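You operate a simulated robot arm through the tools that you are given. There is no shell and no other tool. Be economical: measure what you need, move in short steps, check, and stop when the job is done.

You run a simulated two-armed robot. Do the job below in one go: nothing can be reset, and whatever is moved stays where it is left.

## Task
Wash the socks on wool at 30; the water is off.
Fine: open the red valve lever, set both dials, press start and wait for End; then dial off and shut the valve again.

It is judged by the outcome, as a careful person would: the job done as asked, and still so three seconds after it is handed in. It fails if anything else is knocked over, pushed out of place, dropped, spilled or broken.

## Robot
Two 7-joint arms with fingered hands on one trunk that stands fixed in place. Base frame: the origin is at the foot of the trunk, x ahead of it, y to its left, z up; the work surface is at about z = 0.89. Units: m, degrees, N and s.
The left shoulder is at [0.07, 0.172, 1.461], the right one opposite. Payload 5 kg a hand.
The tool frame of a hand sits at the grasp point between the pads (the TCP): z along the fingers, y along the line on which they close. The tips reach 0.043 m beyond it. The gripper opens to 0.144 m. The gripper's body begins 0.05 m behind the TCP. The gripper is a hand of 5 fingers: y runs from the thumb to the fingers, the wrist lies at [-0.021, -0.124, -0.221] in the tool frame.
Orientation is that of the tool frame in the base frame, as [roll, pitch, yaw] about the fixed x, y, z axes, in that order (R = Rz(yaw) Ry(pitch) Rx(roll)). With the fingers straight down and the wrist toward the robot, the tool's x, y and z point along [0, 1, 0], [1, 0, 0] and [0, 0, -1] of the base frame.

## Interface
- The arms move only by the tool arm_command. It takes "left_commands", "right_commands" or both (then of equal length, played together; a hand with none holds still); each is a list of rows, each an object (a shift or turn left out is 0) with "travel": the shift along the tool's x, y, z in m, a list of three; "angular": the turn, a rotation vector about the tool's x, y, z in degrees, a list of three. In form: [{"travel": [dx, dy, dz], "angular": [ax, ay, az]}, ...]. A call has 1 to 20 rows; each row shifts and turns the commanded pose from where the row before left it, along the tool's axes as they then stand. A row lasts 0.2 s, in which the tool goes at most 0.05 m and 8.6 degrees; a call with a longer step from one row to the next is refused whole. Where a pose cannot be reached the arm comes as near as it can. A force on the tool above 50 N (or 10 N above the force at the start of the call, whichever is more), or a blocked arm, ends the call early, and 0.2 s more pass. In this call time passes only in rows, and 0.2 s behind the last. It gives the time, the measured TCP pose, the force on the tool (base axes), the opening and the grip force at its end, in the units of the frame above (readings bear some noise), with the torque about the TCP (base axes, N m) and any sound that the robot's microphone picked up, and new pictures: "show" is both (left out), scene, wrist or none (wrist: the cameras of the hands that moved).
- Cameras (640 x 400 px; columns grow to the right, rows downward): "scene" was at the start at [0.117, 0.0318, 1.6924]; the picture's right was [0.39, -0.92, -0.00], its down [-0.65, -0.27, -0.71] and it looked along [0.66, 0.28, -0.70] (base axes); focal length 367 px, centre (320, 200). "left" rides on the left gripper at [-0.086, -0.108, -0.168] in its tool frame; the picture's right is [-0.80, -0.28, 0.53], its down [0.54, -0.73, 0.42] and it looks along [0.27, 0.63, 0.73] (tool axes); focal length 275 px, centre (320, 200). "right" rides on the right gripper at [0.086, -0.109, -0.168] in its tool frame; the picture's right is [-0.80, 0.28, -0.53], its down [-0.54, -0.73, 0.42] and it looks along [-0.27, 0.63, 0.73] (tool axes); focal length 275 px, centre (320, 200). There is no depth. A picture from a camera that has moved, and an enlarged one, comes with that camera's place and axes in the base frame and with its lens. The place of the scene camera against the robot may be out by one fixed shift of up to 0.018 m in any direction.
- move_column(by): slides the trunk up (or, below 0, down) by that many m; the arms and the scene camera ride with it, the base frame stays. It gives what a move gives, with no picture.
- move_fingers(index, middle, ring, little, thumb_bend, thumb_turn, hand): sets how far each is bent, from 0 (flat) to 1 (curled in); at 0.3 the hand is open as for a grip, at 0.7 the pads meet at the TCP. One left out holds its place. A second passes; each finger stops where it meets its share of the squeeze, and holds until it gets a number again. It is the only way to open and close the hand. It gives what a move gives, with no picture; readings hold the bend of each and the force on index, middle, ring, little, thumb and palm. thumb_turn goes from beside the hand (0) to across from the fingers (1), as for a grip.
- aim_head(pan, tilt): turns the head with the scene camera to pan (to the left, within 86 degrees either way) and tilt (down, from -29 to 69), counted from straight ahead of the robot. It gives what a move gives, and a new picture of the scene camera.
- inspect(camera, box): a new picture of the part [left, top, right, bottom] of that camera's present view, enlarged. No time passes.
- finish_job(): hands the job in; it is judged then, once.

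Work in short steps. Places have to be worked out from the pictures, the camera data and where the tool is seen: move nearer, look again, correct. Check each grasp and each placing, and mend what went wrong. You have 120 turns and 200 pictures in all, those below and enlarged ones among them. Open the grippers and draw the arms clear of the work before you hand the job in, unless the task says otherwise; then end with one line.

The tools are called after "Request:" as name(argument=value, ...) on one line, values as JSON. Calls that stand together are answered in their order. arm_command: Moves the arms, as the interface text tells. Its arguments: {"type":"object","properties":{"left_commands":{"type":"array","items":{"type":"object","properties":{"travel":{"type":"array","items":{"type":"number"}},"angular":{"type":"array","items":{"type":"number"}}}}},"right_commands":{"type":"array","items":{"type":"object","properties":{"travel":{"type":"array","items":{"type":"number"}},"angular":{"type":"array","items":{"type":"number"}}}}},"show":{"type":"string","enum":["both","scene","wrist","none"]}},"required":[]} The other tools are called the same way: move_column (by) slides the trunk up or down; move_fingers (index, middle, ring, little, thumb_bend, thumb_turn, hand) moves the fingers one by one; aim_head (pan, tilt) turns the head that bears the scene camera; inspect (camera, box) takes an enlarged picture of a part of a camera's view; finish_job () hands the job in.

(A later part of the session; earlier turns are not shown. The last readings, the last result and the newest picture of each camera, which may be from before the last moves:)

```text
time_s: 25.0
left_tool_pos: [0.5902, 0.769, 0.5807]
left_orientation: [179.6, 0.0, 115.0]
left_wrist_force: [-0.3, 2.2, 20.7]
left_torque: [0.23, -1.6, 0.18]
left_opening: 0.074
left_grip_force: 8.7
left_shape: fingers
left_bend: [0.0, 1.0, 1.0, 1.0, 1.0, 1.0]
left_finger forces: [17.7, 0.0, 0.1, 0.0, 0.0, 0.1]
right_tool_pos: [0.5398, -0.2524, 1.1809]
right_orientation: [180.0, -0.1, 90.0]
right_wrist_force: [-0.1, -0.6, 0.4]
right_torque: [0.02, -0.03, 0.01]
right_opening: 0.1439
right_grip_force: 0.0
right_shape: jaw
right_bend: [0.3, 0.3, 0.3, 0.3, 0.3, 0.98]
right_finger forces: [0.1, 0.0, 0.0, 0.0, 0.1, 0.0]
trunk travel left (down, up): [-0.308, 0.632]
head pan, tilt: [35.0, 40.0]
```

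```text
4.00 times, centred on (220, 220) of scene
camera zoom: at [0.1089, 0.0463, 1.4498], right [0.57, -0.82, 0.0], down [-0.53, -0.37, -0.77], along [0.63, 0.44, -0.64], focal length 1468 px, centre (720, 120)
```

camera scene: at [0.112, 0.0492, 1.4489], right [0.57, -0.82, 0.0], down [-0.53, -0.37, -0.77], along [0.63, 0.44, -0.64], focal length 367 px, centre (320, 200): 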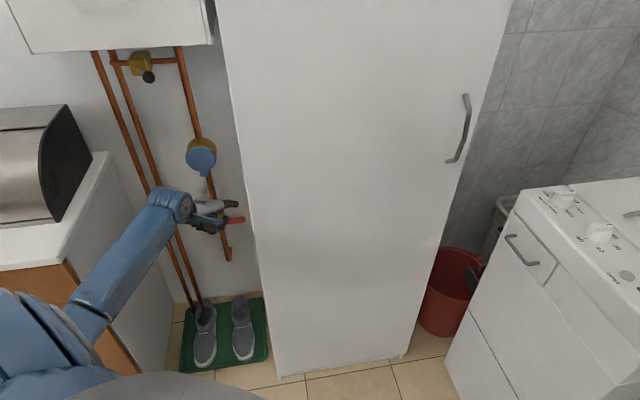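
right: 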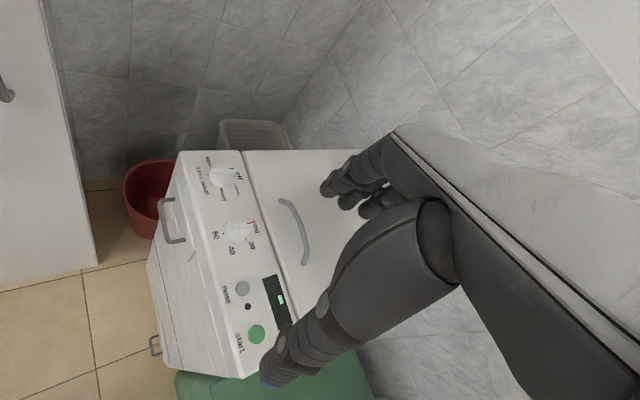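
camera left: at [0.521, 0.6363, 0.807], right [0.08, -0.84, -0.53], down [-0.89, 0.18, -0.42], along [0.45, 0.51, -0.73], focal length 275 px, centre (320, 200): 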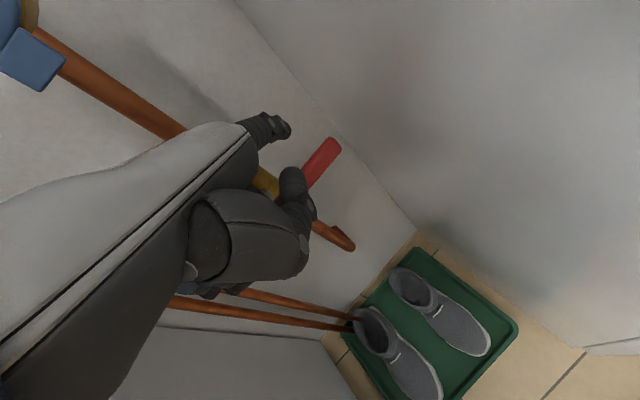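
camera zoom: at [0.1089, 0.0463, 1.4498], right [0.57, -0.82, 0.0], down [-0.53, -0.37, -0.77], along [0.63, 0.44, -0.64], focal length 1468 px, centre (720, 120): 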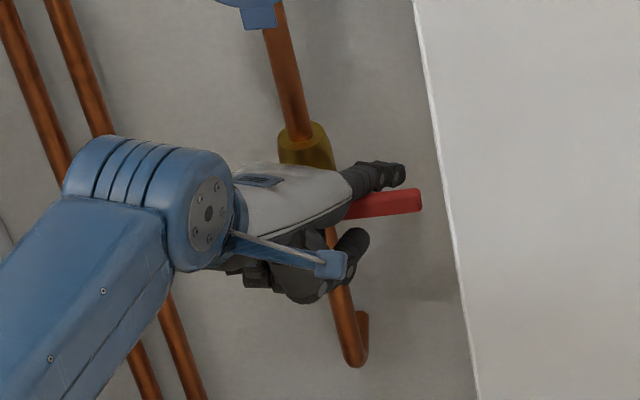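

Contact on top of the lever (about 20 N, not yet moved). I push a little more.

Request:
arm_command(left_commands=[{"travel": [0.001, 0, 0.007]}, {"travel": [0.001, 0, 0.007]}], show="none")

Request:
inspect(camera="scene", box=[170, 170, 270, 270])

```text
time_s: 25.6
left_tool_pos: [0.5865, 0.7699, 0.5654]
left_orientation: [179.8, -0.2, 115.1]
left_wrist_force: [-15.8, -8.0, 37.8]
left_torque: [1.25, -4.15, -0.3]
left_opening: 0.0932
left_grip_force: 16.7
left_shape: fingers
left_bend: [0.0, 1.0, 1.0, 1.0, 1.0, 1.0]
left_finger forces: [33.3, 0.1, 0.0, 0.0, 0.0, 0.0]
right_tool_pos: [0.5373, -0.2549, 1.1825]
right_orientation: [179.8, -0.2, 89.9]
right_wrist_force: [0.2, -0.1, 0.9]
right_torque: [-0.01, -0.01, 0.0]
right_opening: 0.1441
right_grip_force: 0.0
right_shape: jaw
right_bend: [0.3, 0.3, 0.3, 0.3, 0.3, 0.98]
right_finger forces: [0.0, 0.0, 0.1, 0.0, 0.0, 0.0]
trunk travel left (down, up): [-0.308, 0.632]
head pan, tilt: [35.0, 40.0]
```

```text
4.00 times, centred on (220, 220) of scene
camera zoom: at [0.1063, 0.0439, 1.4499], right [0.57, -0.82, 0.0], down [-0.52, -0.37, -0.77], along [0.63, 0.44, -0.64], focal length 1468 px, centre (720, 120)
```

zoom: 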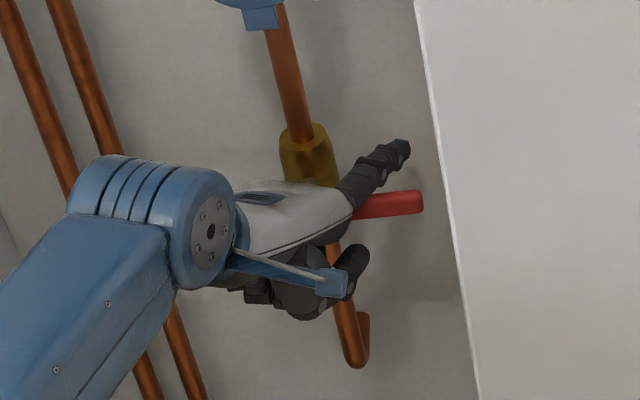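

Down is blocked (the finger bent back), so the lever must open upward. I lift off, back away, drop below the lever and also straighten the middle finger to push up.

Request:
arm_command(left_commands=[{"travel": [0, 0, -0.025]}, {"travel": [0, 0, -0.02]}, {"travel": [-0.0195, -0.032, 0]}, {"travel": [-0.0195, -0.032, 0]}, {"travel": [-0.0195, -0.032, 0]}, {"travel": [0, 0, 0.03]}, {"travel": [0, 0, 0.03]}, {"travel": [0, 0, 0.03]}], show="none")

Request:
move_fingers(hand="left", index=0, middle=0)

Request:
inspect(camera="left", box=[160, 40, 420, 200])

Request:
inspect(camera="scene", box=[150, 170, 280, 300])

```text
time_s: 27.4
left_tool_pos: [0.5272, 0.6759, 0.5157]
left_orientation: [-179.8, 0.0, 115.0]
left_wrist_force: [-0.1, -0.6, 0.4]
left_torque: [0.0, -0.01, -0.02]
left_opening: 0.0707
left_grip_force: 0.1
left_shape: fingers
left_bend: [0.0, 1.0, 1.0, 1.0, 1.0, 1.0]
left_finger forces: [0.0, 0.1, 0.0, 0.0, 0.0, 0.0]
right_tool_pos: [0.5419, -0.2507, 1.1815]
right_orientation: [180.0, -0.1, 90.0]
right_wrist_force: [1.0, 0.5, 0.0]
right_torque: [0.04, 0.03, 0.01]
right_opening: 0.144
right_grip_force: 0.0
right_shape: jaw
right_bend: [0.3, 0.3, 0.3, 0.3, 0.3, 0.98]
right_finger forces: [0.0, 0.1, 0.1, 0.0, 0.0, 0.0]
trunk travel left (down, up): [-0.308, 0.632]
head pan, tilt: [35.0, 40.0]
```

```text
time_s: 28.4
left_tool_pos: [0.5275, 0.6776, 0.5156]
left_orientation: [-179.8, 0.0, 115.0]
left_wrist_force: [-1.3, 0.8, 0.1]
left_torque: [-0.04, 0.01, -0.01]
left_opening: 0.071
left_grip_force: 0.0
left_shape: fingers
left_bend: [0.0, 0.0, 1.0, 1.0, 1.0, 1.0]
left_finger forces: [0.0, 0.0, 0.1, 0.0, 0.0, 0.0]
right_tool_pos: [0.5417, -0.2509, 1.1805]
right_orientation: [-179.9, 0.1, 90.0]
right_wrist_force: [-0.3, -0.5, 0.4]
right_torque: [0.01, 0.01, -0.03]
right_opening: 0.144
right_grip_force: 0.0
right_shape: jaw
right_bend: [0.3, 0.3, 0.3, 0.3, 0.3, 0.98]
right_finger forces: [0.0, 0.0, 0.0, 0.0, 0.1, 0.0]
trunk travel left (down, up): [-0.308, 0.632]
head pan, tilt: [35.0, 40.0]
```

```text
2.46 times, centred on (290, 120) of left
camera zoom: at [0.4659, 0.5517, 0.6848], right [0.08, -0.84, -0.53], down [-0.89, 0.18, -0.42], along [0.45, 0.51, -0.73], focal length 678 px, centre (394, 397)
```

zoom: 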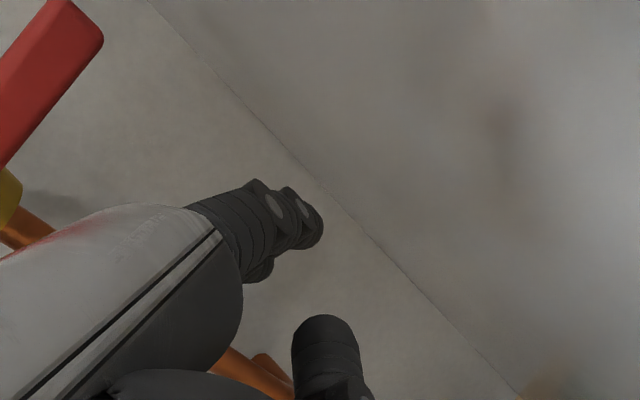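

```text
3.08 times, centred on (215, 235) of scene
camera zoom: at [0.1113, 0.0487, 1.449], right [0.57, -0.82, 0.0], down [-0.53, -0.37, -0.77], along [0.63, 0.44, -0.64], focal length 1129 px, centre (643, 92)
```

zoom: 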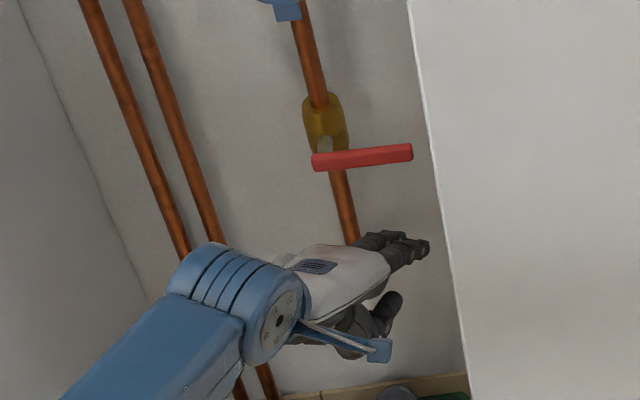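

Fingers now lie below the lever. I slide forward under it and then push up in small steps.

Request:
arm_command(left_commands=[{"travel": [0, 0, 0.012]}, {"travel": [0.01, 0.028, 0]}, {"travel": [0.01, 0.028, 0]}, {"travel": [0.01, 0.028, 0]}, {"travel": [0.01, 0.028, 0]}, {"travel": [0, 0, -0.01]}, {"travel": [0, 0, -0.01]}, {"travel": [0, 0, -0.01]}], show="none")

Request:
inspect(camera="scene", box=[150, 170, 280, 300])

Request:
inspect(camera="left", box=[100, 0, 420, 200])

```text
time_s: 30.0
left_tool_pos: [0.6024, 0.7533, 0.5092]
left_orientation: [-178.5, 0.1, 115.0]
left_wrist_force: [-6.4, -5.0, -7.7]
left_torque: [-0.01, -0.47, 0.29]
left_opening: 0.0708
left_grip_force: 5.8
left_shape: fingers
left_bend: [0.0, 0.0, 1.0, 1.0, 1.0, 1.0]
left_finger forces: [0.1, 0.0, 0.0, 0.0, 0.0, 11.5]
right_tool_pos: [0.5405, -0.2523, 1.182]
right_orientation: [179.9, -0.1, 90.0]
right_wrist_force: [-0.7, -1.1, -0.2]
right_torque: [0.07, -0.07, -0.02]
right_opening: 0.144
right_grip_force: 0.1
right_shape: jaw
right_bend: [0.3, 0.3, 0.3, 0.3, 0.3, 0.98]
right_finger forces: [0.1, 0.0, 0.1, 0.0, 0.1, 0.1]
trunk travel left (down, up): [-0.308, 0.632]
head pan, tilt: [35.0, 40.0]
stopped in row 8 (left hand): the force on the tool passed its limit at 55 N (the readings are from after the stop); the commanded pose is now the measured one
```

```text
3.08 times, centred on (215, 235) of scene
camera zoom: at [0.1103, 0.0475, 1.4496], right [0.57, -0.82, 0.0], down [-0.53, -0.37, -0.77], along [0.63, 0.44, -0.64], focal length 1129 px, centre (643, 92)
```

zoom: 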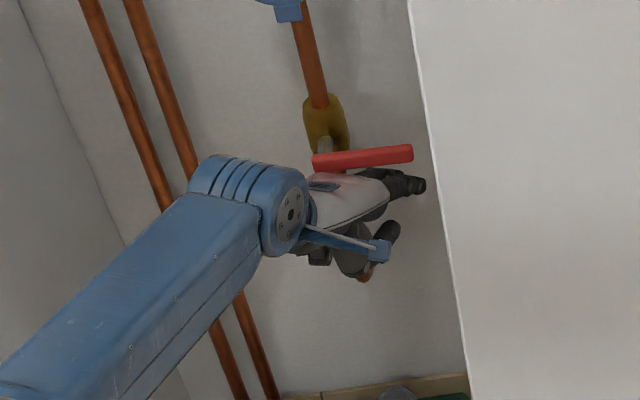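

```text
2.00 times, centred on (260, 100) of left
camera zoom: at [0.544, 0.6312, 0.6821], right [0.07, -0.85, -0.53], down [-0.9, 0.18, -0.41], along [0.44, 0.5, -0.75], focal length 551 px, centre (440, 400)
```

zoom: 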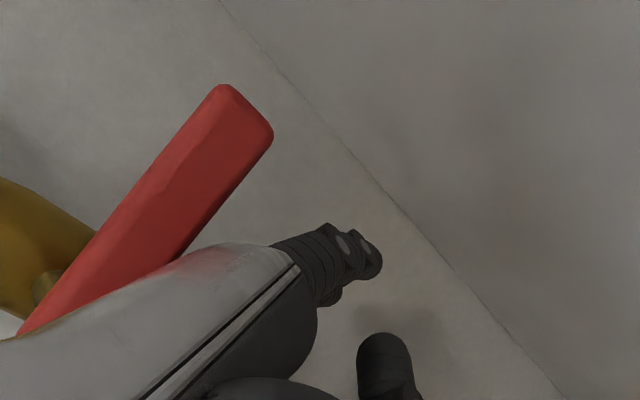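

The back of the hand meets the lever close to the pivot, so leverage is poor. I back out and roll the hand toward a handshake pose so the stiff side of the index pushes up further out on the lever.

Request:
arm_command(left_commands=[{"travel": [0, 0, 0.02]}, {"travel": [-0.0118, -0.033, 0]}, {"travel": [-0.0118, -0.033, 0]}, {"travel": [-0.0118, -0.033, 0]}, {"travel": [-0.0118, -0.033, 0]}, {"angular": [0, 0, -6.7]}, {"angular": [0, 0, -6.7]}, {"angular": [0, 0, -6.6]}, {"angular": [0, -8.5, 0]}, {"angular": [0, -8.5, 0]}, {"angular": [0, -8.5, 0]}, {"angular": [0, -8.5, 0]}], show="both")

```text
time_s: 32.6
left_tool_pos: [0.5048, 0.6567, 0.4958]
left_orientation: [-178.5, 33.8, 135.8]
left_wrist_force: [-0.2, -0.7, -0.1]
left_torque: [0.01, 0.01, 0.0]
left_opening: 0.0708
left_grip_force: 0.1
left_shape: fingers
left_bend: [0.0, 0.0, 1.0, 1.0, 1.0, 1.0]
left_finger forces: [0.0, 0.0, 0.0, 0.0, 0.0, 0.1]
right_tool_pos: [0.54, -0.2503, 1.1807]
right_orientation: [-179.9, -0.1, 90.0]
right_wrist_force: [0.9, 0.0, -0.8]
right_torque: [-0.02, -0.04, -0.01]
right_opening: 0.1441
right_grip_force: 0.0
right_shape: jaw
right_bend: [0.3, 0.3, 0.3, 0.3, 0.3, 0.98]
right_finger forces: [0.0, 0.0, 0.1, 0.0, 0.0, 0.0]
trunk travel left (down, up): [-0.308, 0.632]
head pan, tilt: [35.0, 40.0]
camera scene: at [0.1109, 0.0494, 1.4491], right [0.57, -0.82, 0.0], down [-0.53, -0.37, -0.77], along [0.63, 0.44, -0.64], focal length 367 px, centre (320, 200)
camera left: at [0.4156, 0.5974, 0.6849], right [0.48, -0.88, 0.01], down [-0.67, -0.37, -0.64], along [0.56, 0.3, -0.77], focal length 275 px, centre (320, 200)
```

scene: 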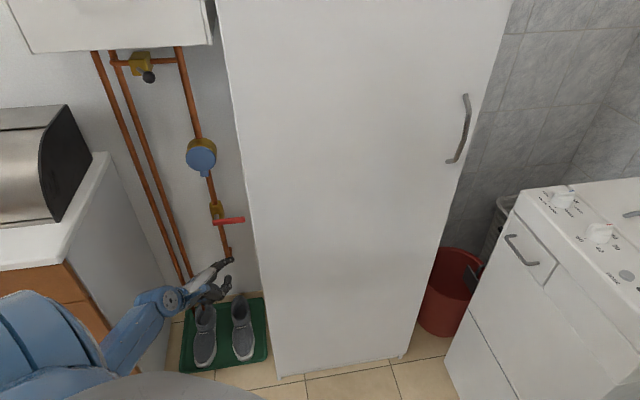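
left: 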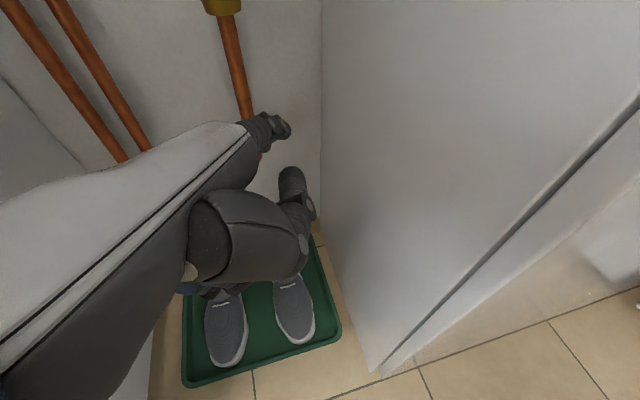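

Roll is going fine; I finish the roll to ~60°, line the index up below the outer part of the lever and slide forward under it.

Request:
arm_command(left_commands=[{"angular": [0, -8.5, 0]}, {"angular": [0, -8.5, 0]}, {"angular": [0, -8.5, 0]}, {"travel": [-0.013, 0, 0.013]}, {"travel": [-0.013, 0, 0.013]}, {"travel": [-0.012, 0, 0.012]}, {"travel": [0, 0.03, 0]}, {"travel": [0, 0.03, 0]}], show="both")

Request:
inspect(camera="scene", box=[170, 180, 270, 280])

```text
time_s: 34.4
left_tool_pos: [0.5838, 0.6613, 0.5071]
left_orientation: [-177.4, 59.2, 137.3]
left_wrist_force: [-1.2, -0.7, -2.2]
left_torque: [-0.06, -0.05, 0.07]
left_opening: 0.0706
left_grip_force: 0.1
left_shape: fingers
left_bend: [0.0, 0.0, 1.0, 1.0, 1.0, 1.0]
left_finger forces: [0.0, 0.1, 0.0, 0.0, 0.0, 0.0]
right_tool_pos: [0.5417, -0.2503, 1.1811]
right_orientation: [-180.0, 0.0, 90.0]
right_wrist_force: [0.2, 0.2, 0.2]
right_torque: [-0.01, 0.04, 0.0]
right_opening: 0.1439
right_grip_force: 0.1
right_shape: jaw
right_bend: [0.3, 0.3, 0.3, 0.3, 0.3, 0.98]
right_finger forces: [0.0, 0.0, 0.1, 0.0, 0.0, 0.0]
trunk travel left (down, up): [-0.308, 0.632]
head pan, tilt: [35.0, 40.0]
camera scene: at [0.1119, 0.0488, 1.449], right [0.57, -0.82, 0.0], down [-0.53, -0.37, -0.77], along [0.63, 0.44, -0.64], focal length 367 px, centre (320, 200)
camera left: at [0.4388, 0.6569, 0.6702], right [0.42, -0.81, 0.42], down [-0.46, -0.58, -0.67], along [0.78, 0.09, -0.62], focal length 275 px, centre (320, 200)
```

scene: 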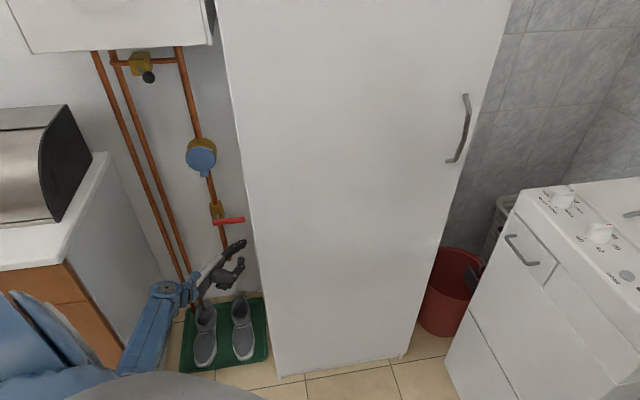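
left: 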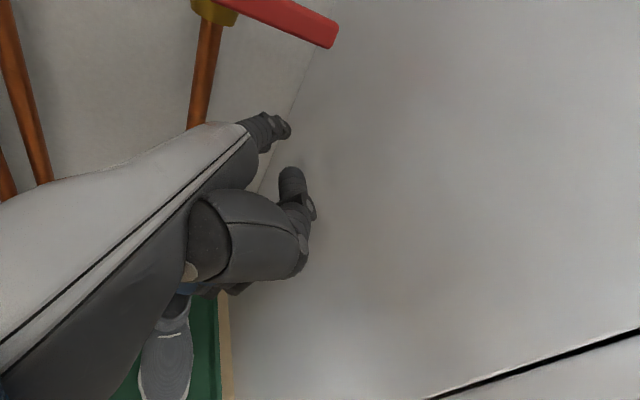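

```text
4.00 times, centred on (220, 230) of scene
camera zoom: at [0.1119, 0.0488, 1.449], right [0.57, -0.82, 0.0], down [-0.53, -0.37, -0.77], along [0.63, 0.44, -0.64], focal length 1468 px, centre (720, 80)
```

zoom: 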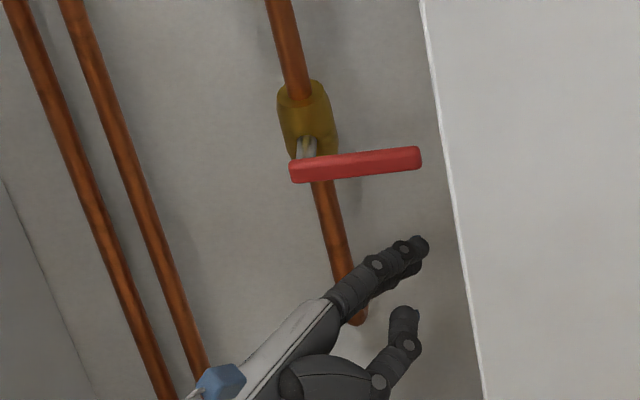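

Good view: the index lies below the lever. Slide forward 7 cm then push up slowly.

Request:
arm_command(left_commands=[{"travel": [0, 0.025, 0]}, {"travel": [0, 0.025, 0]}, {"travel": [0, 0.02, 0]}, {"travel": [-0.0086, 0, -0.0051]}, {"travel": [-0.0086, 0, -0.0051]}, {"travel": [-0.0086, 0, -0.0051]}], show="none")

Request:
inspect(camera="scene", box=[170, 170, 270, 270])

Request:
inspect(camera="left", box=[160, 0, 420, 160])

```text
time_s: 35.8
left_tool_pos: [0.6327, 0.7115, 0.535]
left_orientation: [-177.6, 59.2, 137.0]
left_wrist_force: [-0.5, 0.9, -0.5]
left_torque: [0.02, 0.0, 0.01]
left_opening: 0.0704
left_grip_force: 0.0
left_shape: fingers
left_bend: [0.0, 0.0, 1.0, 1.0, 1.0, 1.0]
left_finger forces: [0.0, 0.0, 0.0, 0.1, 0.1, 0.1]
right_tool_pos: [0.5401, -0.2503, 1.1816]
right_orientation: [-179.9, 0.1, 90.0]
right_wrist_force: [-0.7, 0.0, 0.5]
right_torque: [0.04, 0.0, -0.01]
right_opening: 0.1439
right_grip_force: 0.0
right_shape: jaw
right_bend: [0.3, 0.3, 0.3, 0.3, 0.3, 0.98]
right_finger forces: [0.0, 0.0, 0.0, 0.0, 0.0, 0.1]
trunk travel left (down, up): [-0.308, 0.632]
head pan, tilt: [35.0, 40.0]
```

```text
4.00 times, centred on (220, 220) of scene
camera zoom: at [0.1111, 0.0485, 1.4491], right [0.57, -0.82, 0.0], down [-0.53, -0.37, -0.77], along [0.63, 0.44, -0.64], focal length 1468 px, centre (720, 120)
```

zoom: 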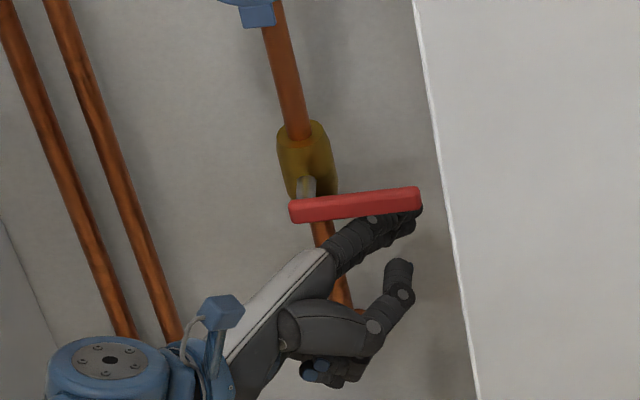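

```text
2.46 times, centred on (290, 80) of left
camera zoom: at [0.4891, 0.7069, 0.699], right [0.42, -0.81, 0.42], down [-0.46, -0.58, -0.67], along [0.78, 0.09, -0.62], focal length 678 px, centre (394, 495)
```

zoom: 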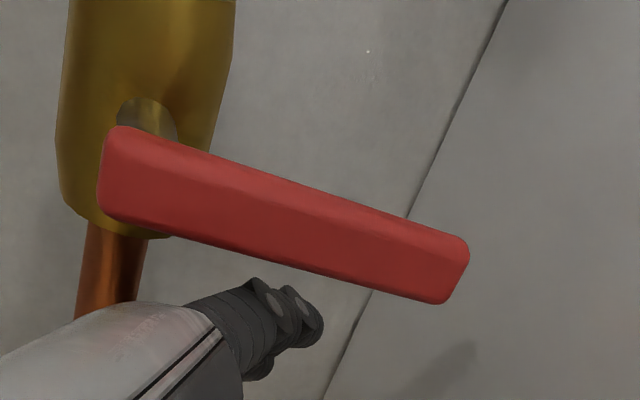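

Index sits under the lever. I continue up.

Request:
arm_command(left_commands=[{"travel": [-0.0086, 0, -0.0051]}, {"travel": [-0.0086, 0, -0.0051]}, {"travel": [-0.0086, 0, -0.0051]}], show="none")

Request:
inspect(camera="scene", box=[170, 170, 270, 270])

```text
time_s: 36.6
left_tool_pos: [0.6345, 0.7088, 0.5608]
left_orientation: [-177.1, 59.1, 137.3]
left_wrist_force: [-4.2, -15.5, -18.5]
left_torque: [-0.94, -0.13, 0.36]
left_opening: 0.0688
left_grip_force: 12.0
left_shape: fingers
left_bend: [0.01, 0.0, 1.0, 1.0, 1.0, 1.0]
left_finger forces: [23.9, 0.0, 0.1, 0.1, 0.0, 0.1]
right_tool_pos: [0.5412, -0.25, 1.1804]
right_orientation: [179.9, 0.0, 90.0]
right_wrist_force: [-0.7, 0.1, -0.3]
right_torque: [0.02, -0.02, -0.03]
right_opening: 0.1437
right_grip_force: 0.1
right_shape: jaw
right_bend: [0.3, 0.3, 0.3, 0.3, 0.3, 0.98]
right_finger forces: [0.0, 0.0, 0.0, 0.0, 0.0, 0.0]
trunk travel left (down, up): [-0.308, 0.632]
head pan, tilt: [35.0, 40.0]
```

```text
4.00 times, centred on (220, 220) of scene
camera zoom: at [0.1122, 0.0487, 1.4486], right [0.57, -0.82, 0.0], down [-0.53, -0.37, -0.77], along [0.63, 0.44, -0.64], focal length 1468 px, centre (720, 120)
```

zoom: 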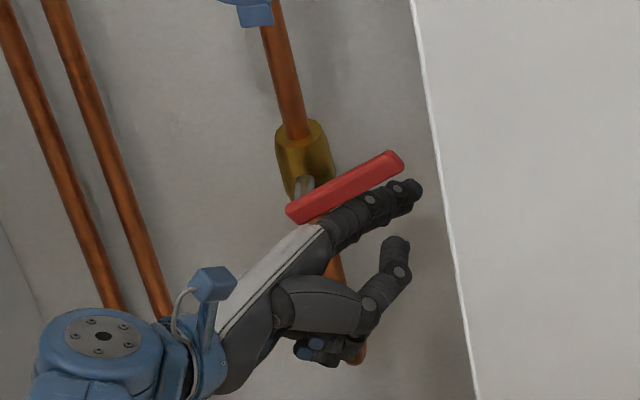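

The lever is turning upward. I follow the arc: up and gradually left.

Request:
arm_command(left_commands=[{"travel": [-0.0089, 0, -0.0075]}, {"travel": [-0.0089, 0, -0.0075]}, {"travel": [-0.0051, 0, -0.01]}, {"travel": [-0.0051, 0, -0.01]}], show="none")

Request:
inspect(camera="scene", box=[170, 170, 270, 270])

```text
time_s: 37.2
left_tool_pos: [0.6285, 0.7077, 0.5708]
left_orientation: [-175.4, 59.2, 138.5]
left_wrist_force: [1.5, -10.5, -13.6]
left_torque: [-0.94, 0.15, -0.19]
left_opening: 0.0692
left_grip_force: 8.1
left_shape: fingers
left_bend: [0.01, 0.0, 1.0, 1.0, 1.0, 1.0]
left_finger forces: [9.1, 7.3, 0.0, 0.0, 0.0, 0.1]
right_tool_pos: [0.5416, -0.2499, 1.1804]
right_orientation: [180.0, 0.0, 90.1]
right_wrist_force: [-0.3, -0.7, 1.1]
right_torque: [0.08, -0.02, 0.01]
right_opening: 0.1438
right_grip_force: 0.2
right_shape: jaw
right_bend: [0.3, 0.3, 0.3, 0.3, 0.3, 0.98]
right_finger forces: [0.0, 0.0, 0.0, 0.1, 0.0, 0.1]
trunk travel left (down, up): [-0.308, 0.632]
head pan, tilt: [35.0, 40.0]
stopped in row 2 (left hand): the force on the tool passed its limit at 56 N (the readings are from after the stop); the commanded pose is now the measured one
```

```text
4.00 times, centred on (220, 220) of scene
camera zoom: at [0.1119, 0.0486, 1.4494], right [0.57, -0.82, 0.0], down [-0.53, -0.37, -0.77], along [0.63, 0.44, -0.64], focal length 1468 px, centre (720, 120)
```

zoom: 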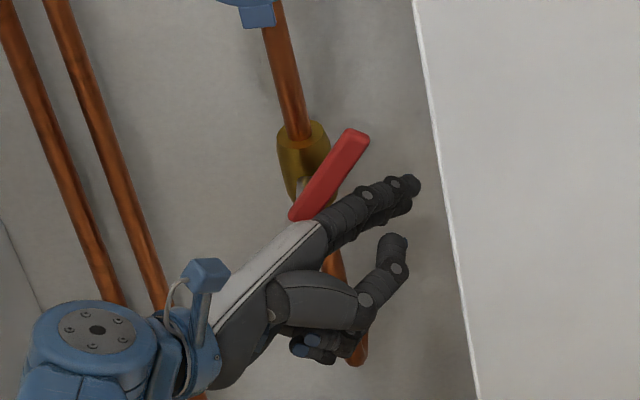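

Lever is about half way; contact slid near the pivot. I shift right a bit, then go up and press left.

Request:
arm_command(left_commands=[{"travel": [-0.006, 0, 0.0103]}, {"travel": [-0.0086, 0, -0.0051]}, {"travel": [-0.0086, 0, -0.0051]}, {"travel": [-0.0086, 0, -0.0051]}, {"travel": [-0.0086, 0, -0.0051]}], show="none")

Request:
inspect(camera="scene", box=[170, 170, 270, 270])

Request:
inspect(camera="left", box=[160, 0, 420, 160])

```text
time_s: 38.4
left_tool_pos: [0.6427, 0.6992, 0.6166]
left_orientation: [-176.4, 59.2, 137.4]
left_wrist_force: [6.8, -44.6, -1.7]
left_torque: [0.81, 0.15, -0.4]
left_opening: 0.0705
left_grip_force: 22.3
left_shape: fingers
left_bend: [0.0, 0.0, 1.0, 1.0, 1.0, 1.0]
left_finger forces: [0.0, 45.5, 0.0, 0.0, 0.0, 0.0]
right_tool_pos: [0.5422, -0.2528, 1.1782]
right_orientation: [-180.0, -0.2, 90.0]
right_wrist_force: [0.2, 0.2, 0.2]
right_torque: [-0.02, 0.01, 0.04]
right_opening: 0.1441
right_grip_force: 0.1
right_shape: jaw
right_bend: [0.3, 0.3, 0.3, 0.3, 0.3, 0.98]
right_finger forces: [0.0, 0.1, 0.0, 0.1, 0.0, 0.0]
trunk travel left (down, up): [-0.308, 0.632]
head pan, tilt: [35.0, 40.0]
```

```text
4.00 times, centred on (220, 220) of scene
camera zoom: at [0.1128, 0.0449, 1.4493], right [0.57, -0.82, 0.0], down [-0.53, -0.37, -0.77], along [0.63, 0.44, -0.64], focal length 1468 px, centre (720, 120)
```

zoom: 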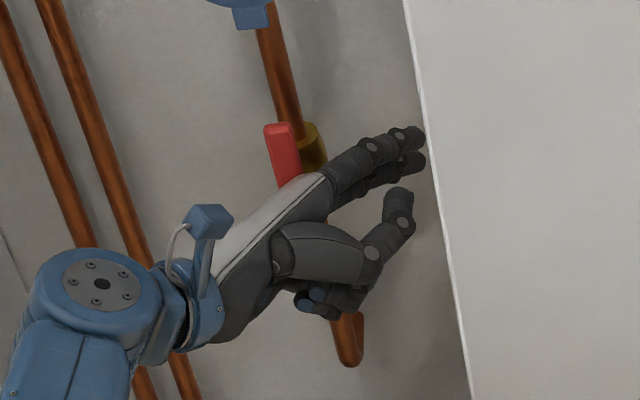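

```text
2.46 times, centred on (290, 80) of left
camera zoom: at [0.499, 0.697, 0.782], right [0.41, -0.81, 0.42], down [-0.47, -0.58, -0.66], along [0.78, 0.07, -0.62], focal length 678 px, centre (394, 495)
```

zoom: 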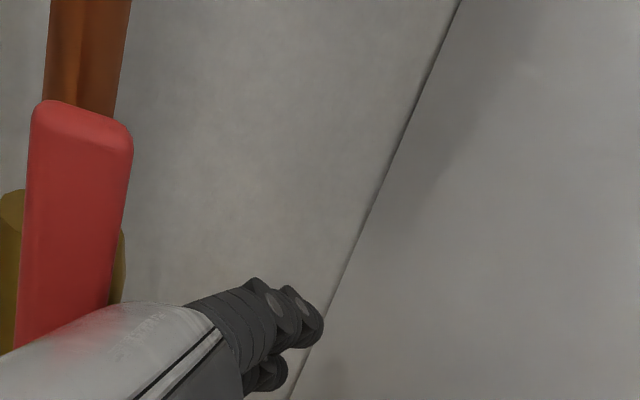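

The lever now stands upright along the pipe, at its stop (open). I ease off to the right and withdraw straight back.

Request:
arm_command(left_commands=[{"travel": [-0.002, 0, 0.012]}, {"travel": [0, -0.03, 0]}, {"travel": [0, -0.03, 0]}, {"travel": [0, -0.03, 0]}, {"travel": [0, -0.03, 0]}], show="both")

Request:
inspect(camera="scene", box=[150, 130, 270, 270])

```text
time_s: 39.6
left_tool_pos: [0.562, 0.6079, 0.6168]
left_orientation: [-176.5, 59.2, 137.7]
left_wrist_force: [0.4, 0.8, 0.7]
left_torque: [0.08, 0.06, -0.03]
left_opening: 0.0708
left_grip_force: 0.0
left_shape: fingers
left_bend: [0.0, 0.0, 1.0, 1.0, 1.0, 1.0]
left_finger forces: [0.1, 0.1, 0.0, 0.0, 0.0, 0.0]
right_tool_pos: [0.5406, -0.2507, 1.1805]
right_orientation: [180.0, -0.1, 89.9]
right_wrist_force: [0.3, -0.4, -0.4]
right_torque: [0.05, -0.01, 0.0]
right_opening: 0.1439
right_grip_force: 0.0
right_shape: jaw
right_bend: [0.3, 0.3, 0.3, 0.3, 0.3, 0.98]
right_finger forces: [0.0, 0.0, 0.1, 0.0, 0.1, 0.0]
trunk travel left (down, up): [-0.308, 0.632]
head pan, tilt: [35.0, 40.0]
camera scene: at [0.1102, 0.0476, 1.4492], right [0.57, -0.82, 0.0], down [-0.53, -0.37, -0.77], along [0.63, 0.44, -0.64], focal length 367 px, centre (320, 200)
camera left: at [0.4183, 0.6057, 0.7812], right [0.42, -0.81, 0.42], down [-0.47, -0.59, -0.66], along [0.78, 0.08, -0.62], focal length 275 px, centre (320, 200)
```

scene: 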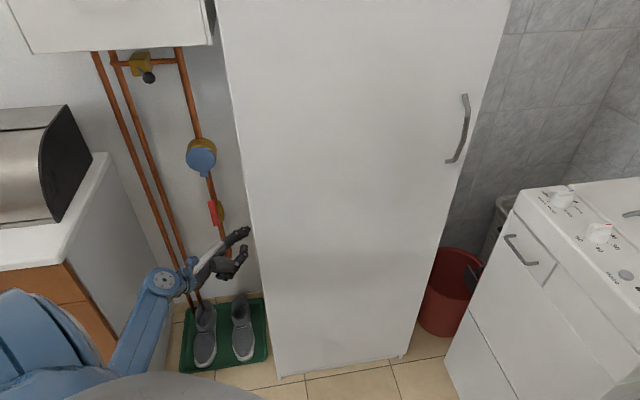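
left: 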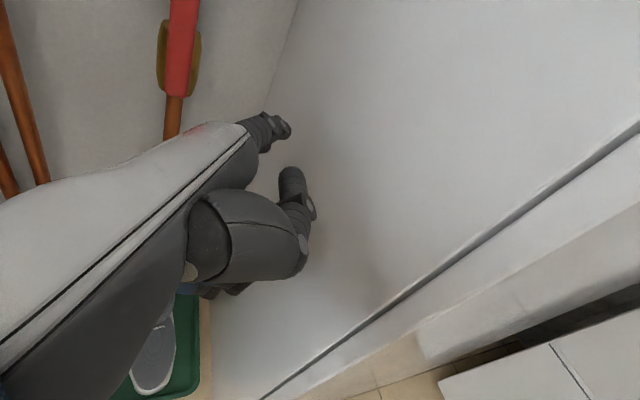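

```text
2.86 times, centred on (210, 200) of scene
camera zoom: at [0.1102, 0.0476, 1.4492], right [0.57, -0.82, 0.0], down [-0.53, -0.37, -0.77], along [0.63, 0.44, -0.64], focal length 1048 px, centre (634, 200)
```

zoom: 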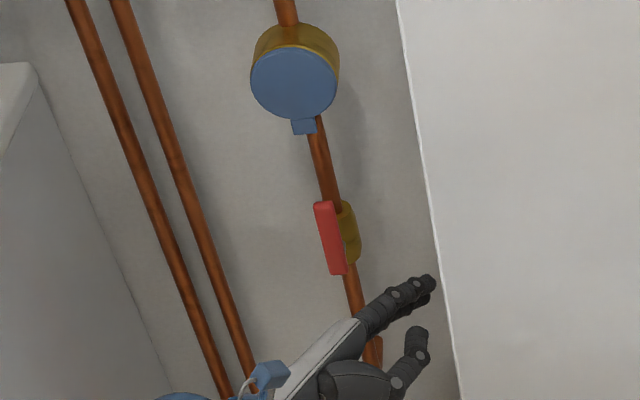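

Valve is open. I retract the left hand out of the niche, then raise the trunk for the washer panel.

Request:
arm_command(left_commands=[{"travel": [0, -0.04, 0]}, {"travel": [0, -0.04, 0]}, {"travel": [0, -0.04, 0]}, {"travel": [0, -0.04, 0]}], show="none")

Request:
move_column(by=0.25)

Request:
aim_head(pan=0, tilt=45)

```text
time_s: 40.6
left_tool_pos: [0.4496, 0.4947, 0.6201]
left_orientation: [-176.5, 59.2, 137.8]
left_wrist_force: [0.1, -0.9, 0.4]
left_torque: [-0.01, 0.04, 0.03]
left_opening: 0.0706
left_grip_force: 0.1
left_shape: fingers
left_bend: [0.0, 0.0, 1.0, 1.0, 1.0, 1.0]
left_finger forces: [0.0, 0.0, 0.0, 0.0, 0.1, 0.0]
right_tool_pos: [0.5398, -0.2517, 1.1819]
right_orientation: [-180.0, 0.0, 90.0]
right_wrist_force: [0.1, -1.0, -0.8]
right_torque: [0.02, -0.02, 0.0]
right_opening: 0.1439
right_grip_force: 0.1
right_shape: jaw
right_bend: [0.3, 0.3, 0.3, 0.3, 0.3, 0.98]
right_finger forces: [0.0, 0.1, 0.1, 0.1, 0.0, 0.0]
trunk travel left (down, up): [-0.308, 0.632]
head pan, tilt: [35.0, 40.0]
```

```text
time_s: 43.1
left_tool_pos: [0.4484, 0.4962, 0.8694]
left_orientation: [-176.4, 59.1, 137.8]
left_wrist_force: [0.3, 1.2, -0.1]
left_torque: [0.0, -0.01, 0.01]
left_opening: 0.0707
left_grip_force: 0.1
left_shape: fingers
left_bend: [0.0, 0.0, 1.0, 1.0, 1.0, 1.0]
left_finger forces: [0.0, 0.0, 0.1, 0.1, 0.0, 0.0]
right_tool_pos: [0.5408, -0.2495, 1.431]
right_orientation: [179.9, 0.1, 90.1]
right_wrist_force: [-0.4, -0.7, -0.2]
right_torque: [-0.02, -0.03, 0.0]
right_opening: 0.1438
right_grip_force: 0.0
right_shape: jaw
right_bend: [0.3, 0.3, 0.3, 0.3, 0.3, 0.98]
right_finger forces: [0.0, 0.1, 0.0, 0.0, 0.1, 0.1]
trunk travel left (down, up): [-0.558, 0.382]
head pan, tilt: [35.0, 40.0]
```

```text
time_s: 44.1
left_tool_pos: [0.4491, 0.4963, 0.8698]
left_orientation: [-176.2, 59.1, 137.9]
left_wrist_force: [0.5, 0.0, -0.3]
left_torque: [-0.01, 0.03, 0.0]
left_opening: 0.0707
left_grip_force: 0.1
left_shape: fingers
left_bend: [0.0, 0.0, 1.0, 1.0, 1.0, 1.0]
left_finger forces: [0.0, 0.1, 0.1, 0.0, 0.1, 0.0]
right_tool_pos: [0.5398, -0.2501, 1.4305]
right_orientation: [-180.0, 0.1, 90.1]
right_wrist_force: [0.1, 0.3, 0.4]
right_torque: [0.02, -0.01, 0.01]
right_opening: 0.1437
right_grip_force: 0.0
right_shape: jaw
right_bend: [0.3, 0.3, 0.3, 0.3, 0.3, 0.98]
right_finger forces: [0.0, 0.1, 0.0, 0.0, 0.0, 0.0]
trunk travel left (down, up): [-0.558, 0.382]
head pan, tilt: [0.0, 45.0]
camera scene: at [0.1228, -0.0001, 1.6918], right [0.0, -1.0, 0.0], down [-0.71, 0.0, -0.71], along [0.71, 0.0, -0.71], focal length 367 px, centre (320, 200)
```

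scene: 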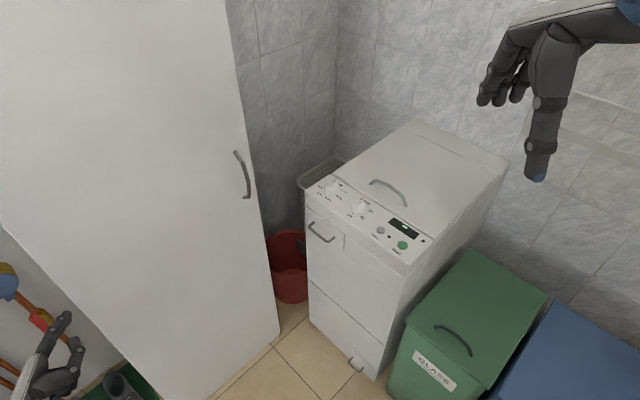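

I bring the right hand over the panel so its wrist camera can see the dials closely.

Request:
arm_command(right_commands=[{"travel": [0.0175, 0.022, 0.037]}, {"travel": [0.0175, 0.022, 0.037]}, {"travel": [0.0175, 0.022, 0.037]}, {"travel": [0.0175, 0.022, 0.037]}, {"travel": [0.0175, 0.022, 0.037]}, {"travel": [0.0175, 0.022, 0.037]}, {"travel": [0.0175, 0.022, 0.037]}, {"travel": [0.0175, 0.022, 0.037]}, {"travel": [0.0175, 0.022, 0.037]}, {"travel": [0.0175, 0.022, 0.037]}, {"travel": [0.0175, 0.022, 0.037]}], show="wrist")

Request:
inspect(camera="right", box=[200, 80, 440, 300])

```text
time_s: 46.5
left_tool_pos: [0.4505, 0.4979, 0.8682]
left_orientation: [-176.0, 59.2, 138.2]
left_wrist_force: [1.2, 0.2, -0.2]
left_torque: [0.01, 0.03, -0.05]
left_opening: 0.0707
left_grip_force: 0.0
left_shape: fingers
left_bend: [0.0, 0.0, 1.0, 1.0, 1.0, 1.0]
left_finger forces: [0.0, 0.1, 0.1, 0.0, 0.0, 0.0]
right_tool_pos: [0.7872, -0.0564, 1.0225]
right_orientation: [179.9, 0.0, 90.0]
right_wrist_force: [0.3, -0.5, 0.1]
right_torque: [0.0, 0.05, 0.02]
right_opening: 0.1438
right_grip_force: 0.1
right_shape: jaw
right_bend: [0.3, 0.3, 0.3, 0.3, 0.3, 0.98]
right_finger forces: [0.1, 0.0, 0.0, 0.0, 0.1, 0.0]
trunk travel left (down, up): [-0.558, 0.382]
head pan, tilt: [0.0, 45.0]
camera right: at [0.679, 0.0294, 1.1911], right [0.28, -0.8, 0.53], down [-0.73, -0.54, -0.42], along [0.63, -0.27, -0.73], focal length 275 px, centre (320, 200)
```

right: 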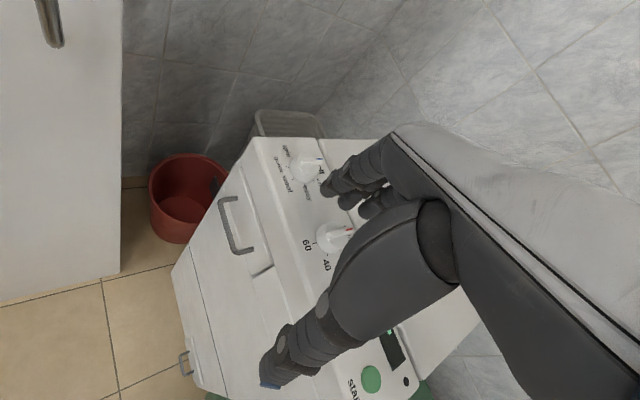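

```text
1.82 times, centred on (320, 190) of right
camera zoom: at [0.679, 0.0294, 1.1911], right [0.28, -0.8, 0.53], down [-0.73, -0.54, -0.42], along [0.63, -0.27, -0.73], focal length 500 px, centre (320, 218)
```

zoom: 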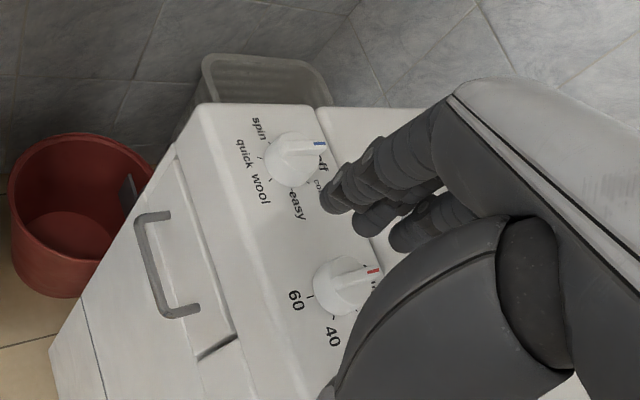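

I take a high-magnification look at both dials from the head camera.

Request:
inspect(camera="scene", box=[310, 165, 390, 225])

Request:
inspect(camera="right", box=[270, 130, 360, 270])

```text
6.67 times, centred on (350, 195) of scene
camera zoom: at [0.1249, 0.0014, 1.6916], right [0.0, -1.0, 0.0], down [-0.71, 0.0, -0.71], along [0.71, 0.0, -0.71], focal length 2446 px, centre (120, 233)
```

zoom: 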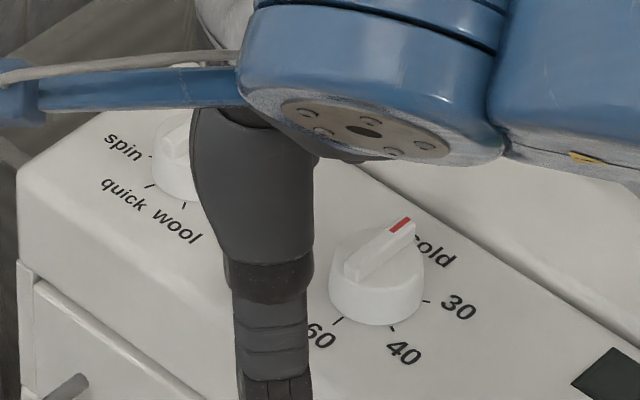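

```text
2.86 times, centred on (315, 200) of right
camera zoom: at [0.679, 0.0294, 1.1911], right [0.28, -0.8, 0.53], down [-0.73, -0.54, -0.42], along [0.63, -0.27, -0.73], focal length 786 px, centre (334, 200)
```

zoom: 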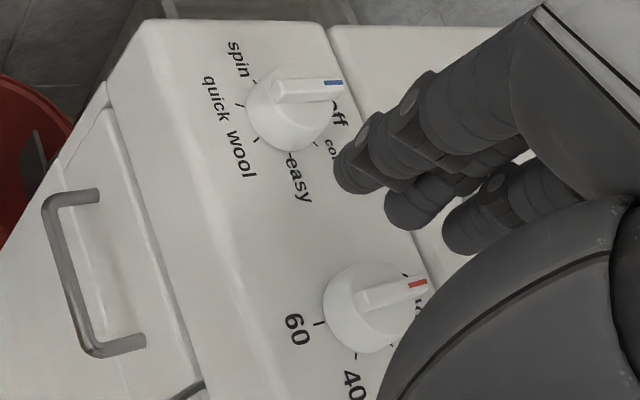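

The temperature dial marks are 60° apart clockwise (cold→30 is one step). I move the hand up and aside to get a clean zoom on the program dial and display.

Request:
arm_command(right_commands=[{"travel": [-0.035, -0.02, -0.02]}, {"travel": [-0.035, -0.02, -0.02]}, {"travel": [-0.035, -0.02, -0.02]}, {"travel": [-0.035, -0.02, -0.02]}], show="none")

Request:
inspect(camera="scene", box=[315, 170, 355, 200])

Request:
inspect(camera="scene", box=[310, 165, 440, 265])

Request:
inspect(camera="right", box=[200, 60, 400, 320])

```text
time_s: 47.5
left_tool_pos: [0.447, 0.4965, 0.8707]
left_orientation: [-176.5, 59.2, 137.8]
left_wrist_force: [-0.7, -0.4, 0.6]
left_torque: [0.02, -0.01, 0.09]
left_opening: 0.0708
left_grip_force: 0.0
left_shape: fingers
left_bend: [0.0, 0.0, 1.0, 1.0, 1.0, 1.0]
left_finger forces: [0.0, 0.0, 0.0, 0.1, 0.0, 0.0]
right_tool_pos: [0.7034, -0.1997, 1.1037]
right_orientation: [179.9, -0.1, 90.2]
right_wrist_force: [-0.5, 0.3, 0.1]
right_torque: [0.03, -0.04, 0.02]
right_opening: 0.1438
right_grip_force: 0.1
right_shape: jaw
right_bend: [0.3, 0.3, 0.3, 0.3, 0.3, 0.98]
right_finger forces: [0.1, 0.0, 0.0, 0.0, 0.0, 0.0]
trunk travel left (down, up): [-0.558, 0.382]
head pan, tilt: [0.0, 45.0]
```

```text
13.33 times, centred on (335, 185) of scene
camera zoom: at [0.1201, -0.003, 1.692], right [0.0, -1.0, 0.0], down [-0.71, 0.0, -0.71], along [0.71, 0.0, -0.71], focal length 4893 px, centre (120, 400)
```

zoom: 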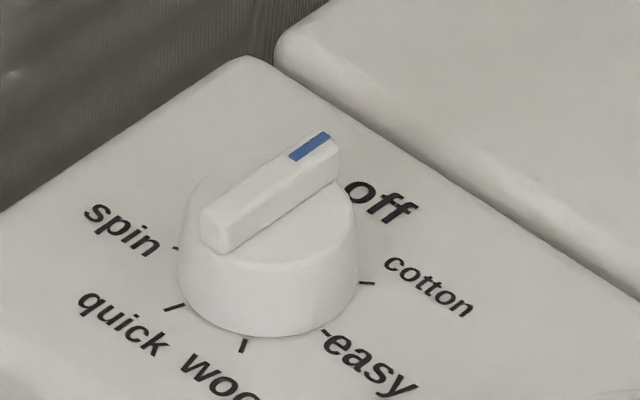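

```text
4.00 times, centred on (375, 215) of scene
camera zoom: at [0.1201, -0.003, 1.692], right [0.0, -1.0, 0.0], down [-0.71, 0.0, -0.71], along [0.71, 0.0, -0.71], focal length 1468 px, centre (100, 140)
```

zoom: 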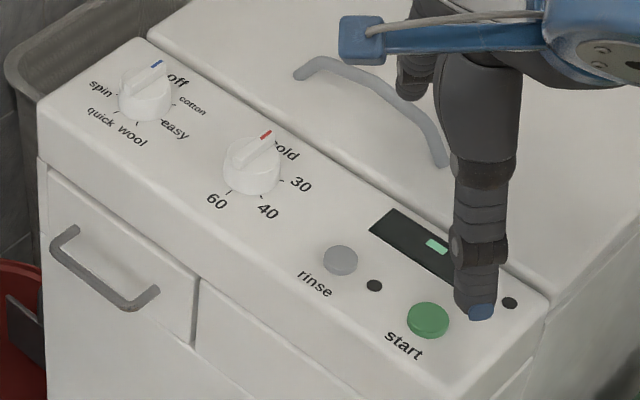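

```text
1.54 times, centred on (300, 190) of right
camera zoom: at [0.5947, -0.114, 1.2731], right [0.29, -0.8, 0.53], down [-0.72, -0.54, -0.42], along [0.63, -0.26, -0.73], focal length 424 px, centre (351, 215)
```

zoom: 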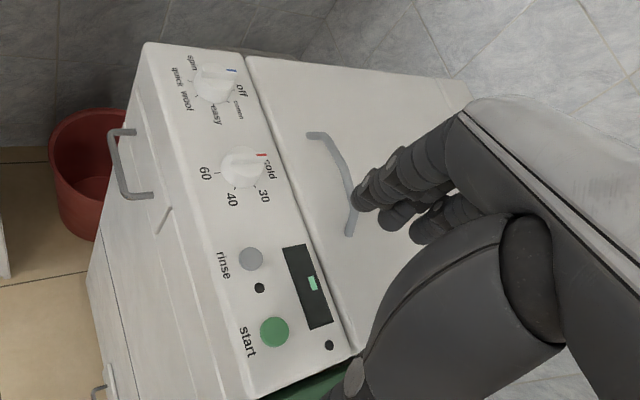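

Measurements: program dial centre ≈ (0.967,-0.037), marks every 50° clockwise from off (base angle -45°), wool at 165°; temp dial ≈ (0.893,-0.114), 30 at -105°; start ≈ (0.750,-0.224). I'll push the raised fins with one fingertip, so I shape the right index to point down and look.

Request:
move_fingers(hand="right", index=0.55, middle=1, ring=1, little=1, thumb_bend=1, thumb_turn=0)

Request:
inspect(camera="scene", box=[370, 160, 530, 280])

Request:
inspect(camera="right", box=[160, 60, 560, 360])

```text
time_s: 48.5
left_tool_pos: [0.4491, 0.4975, 0.8689]
left_orientation: [-176.2, 59.1, 138.0]
left_wrist_force: [-0.1, 0.9, 0.3]
left_torque: [0.0, -0.02, 0.02]
left_opening: 0.0708
left_grip_force: 0.0
left_shape: fingers
left_bend: [0.0, 0.0, 1.0, 1.0, 1.0, 1.0]
left_finger forces: [0.0, 0.1, 0.0, 0.1, 0.0, 0.0]
right_tool_pos: [0.7049, -0.1975, 1.103]
right_orientation: [180.0, 0.1, 90.1]
right_wrist_force: [-0.5, -0.2, 0.0]
right_torque: [0.0, 0.03, 0.0]
right_opening: 0.0872
right_grip_force: 0.1
right_shape: fingers
right_bend: [0.55, 1.0, 1.0, 1.0, 1.0, 0.0]
right_finger forces: [0.0, 0.0, 0.0, 0.1, 0.0, 0.0]
trunk travel left (down, up): [-0.558, 0.382]
head pan, tilt: [0.0, 45.0]
```

```text
3.33 times, centred on (450, 220) of scene
camera zoom: at [0.1228, -0.0002, 1.6918], right [0.0, -1.0, 0.0], down [-0.71, 0.0, -0.71], along [0.71, 0.0, -0.71], focal length 1223 px, centre (-113, 133)
```

zoom: 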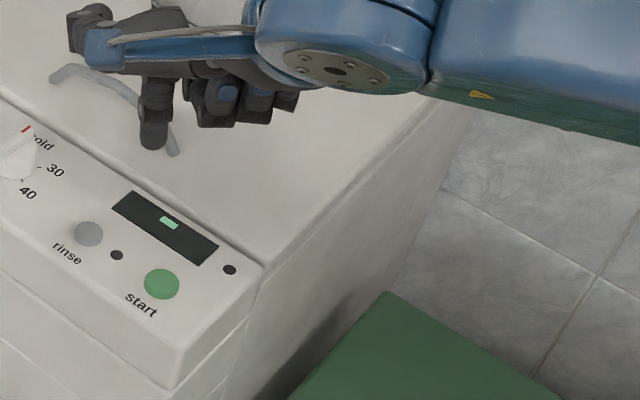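

```text
1.33 times, centred on (360, 210) of right
camera zoom: at [0.5971, -0.1121, 1.2723], right [0.29, -0.8, 0.53], down [-0.73, -0.54, -0.42], along [0.63, -0.27, -0.73], focal length 367 px, centre (267, 187)
```

zoom: 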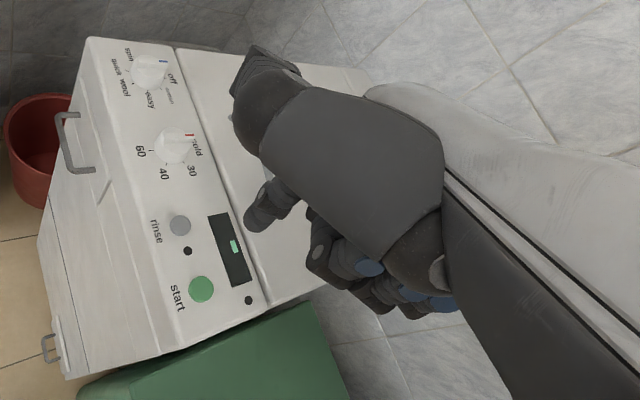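

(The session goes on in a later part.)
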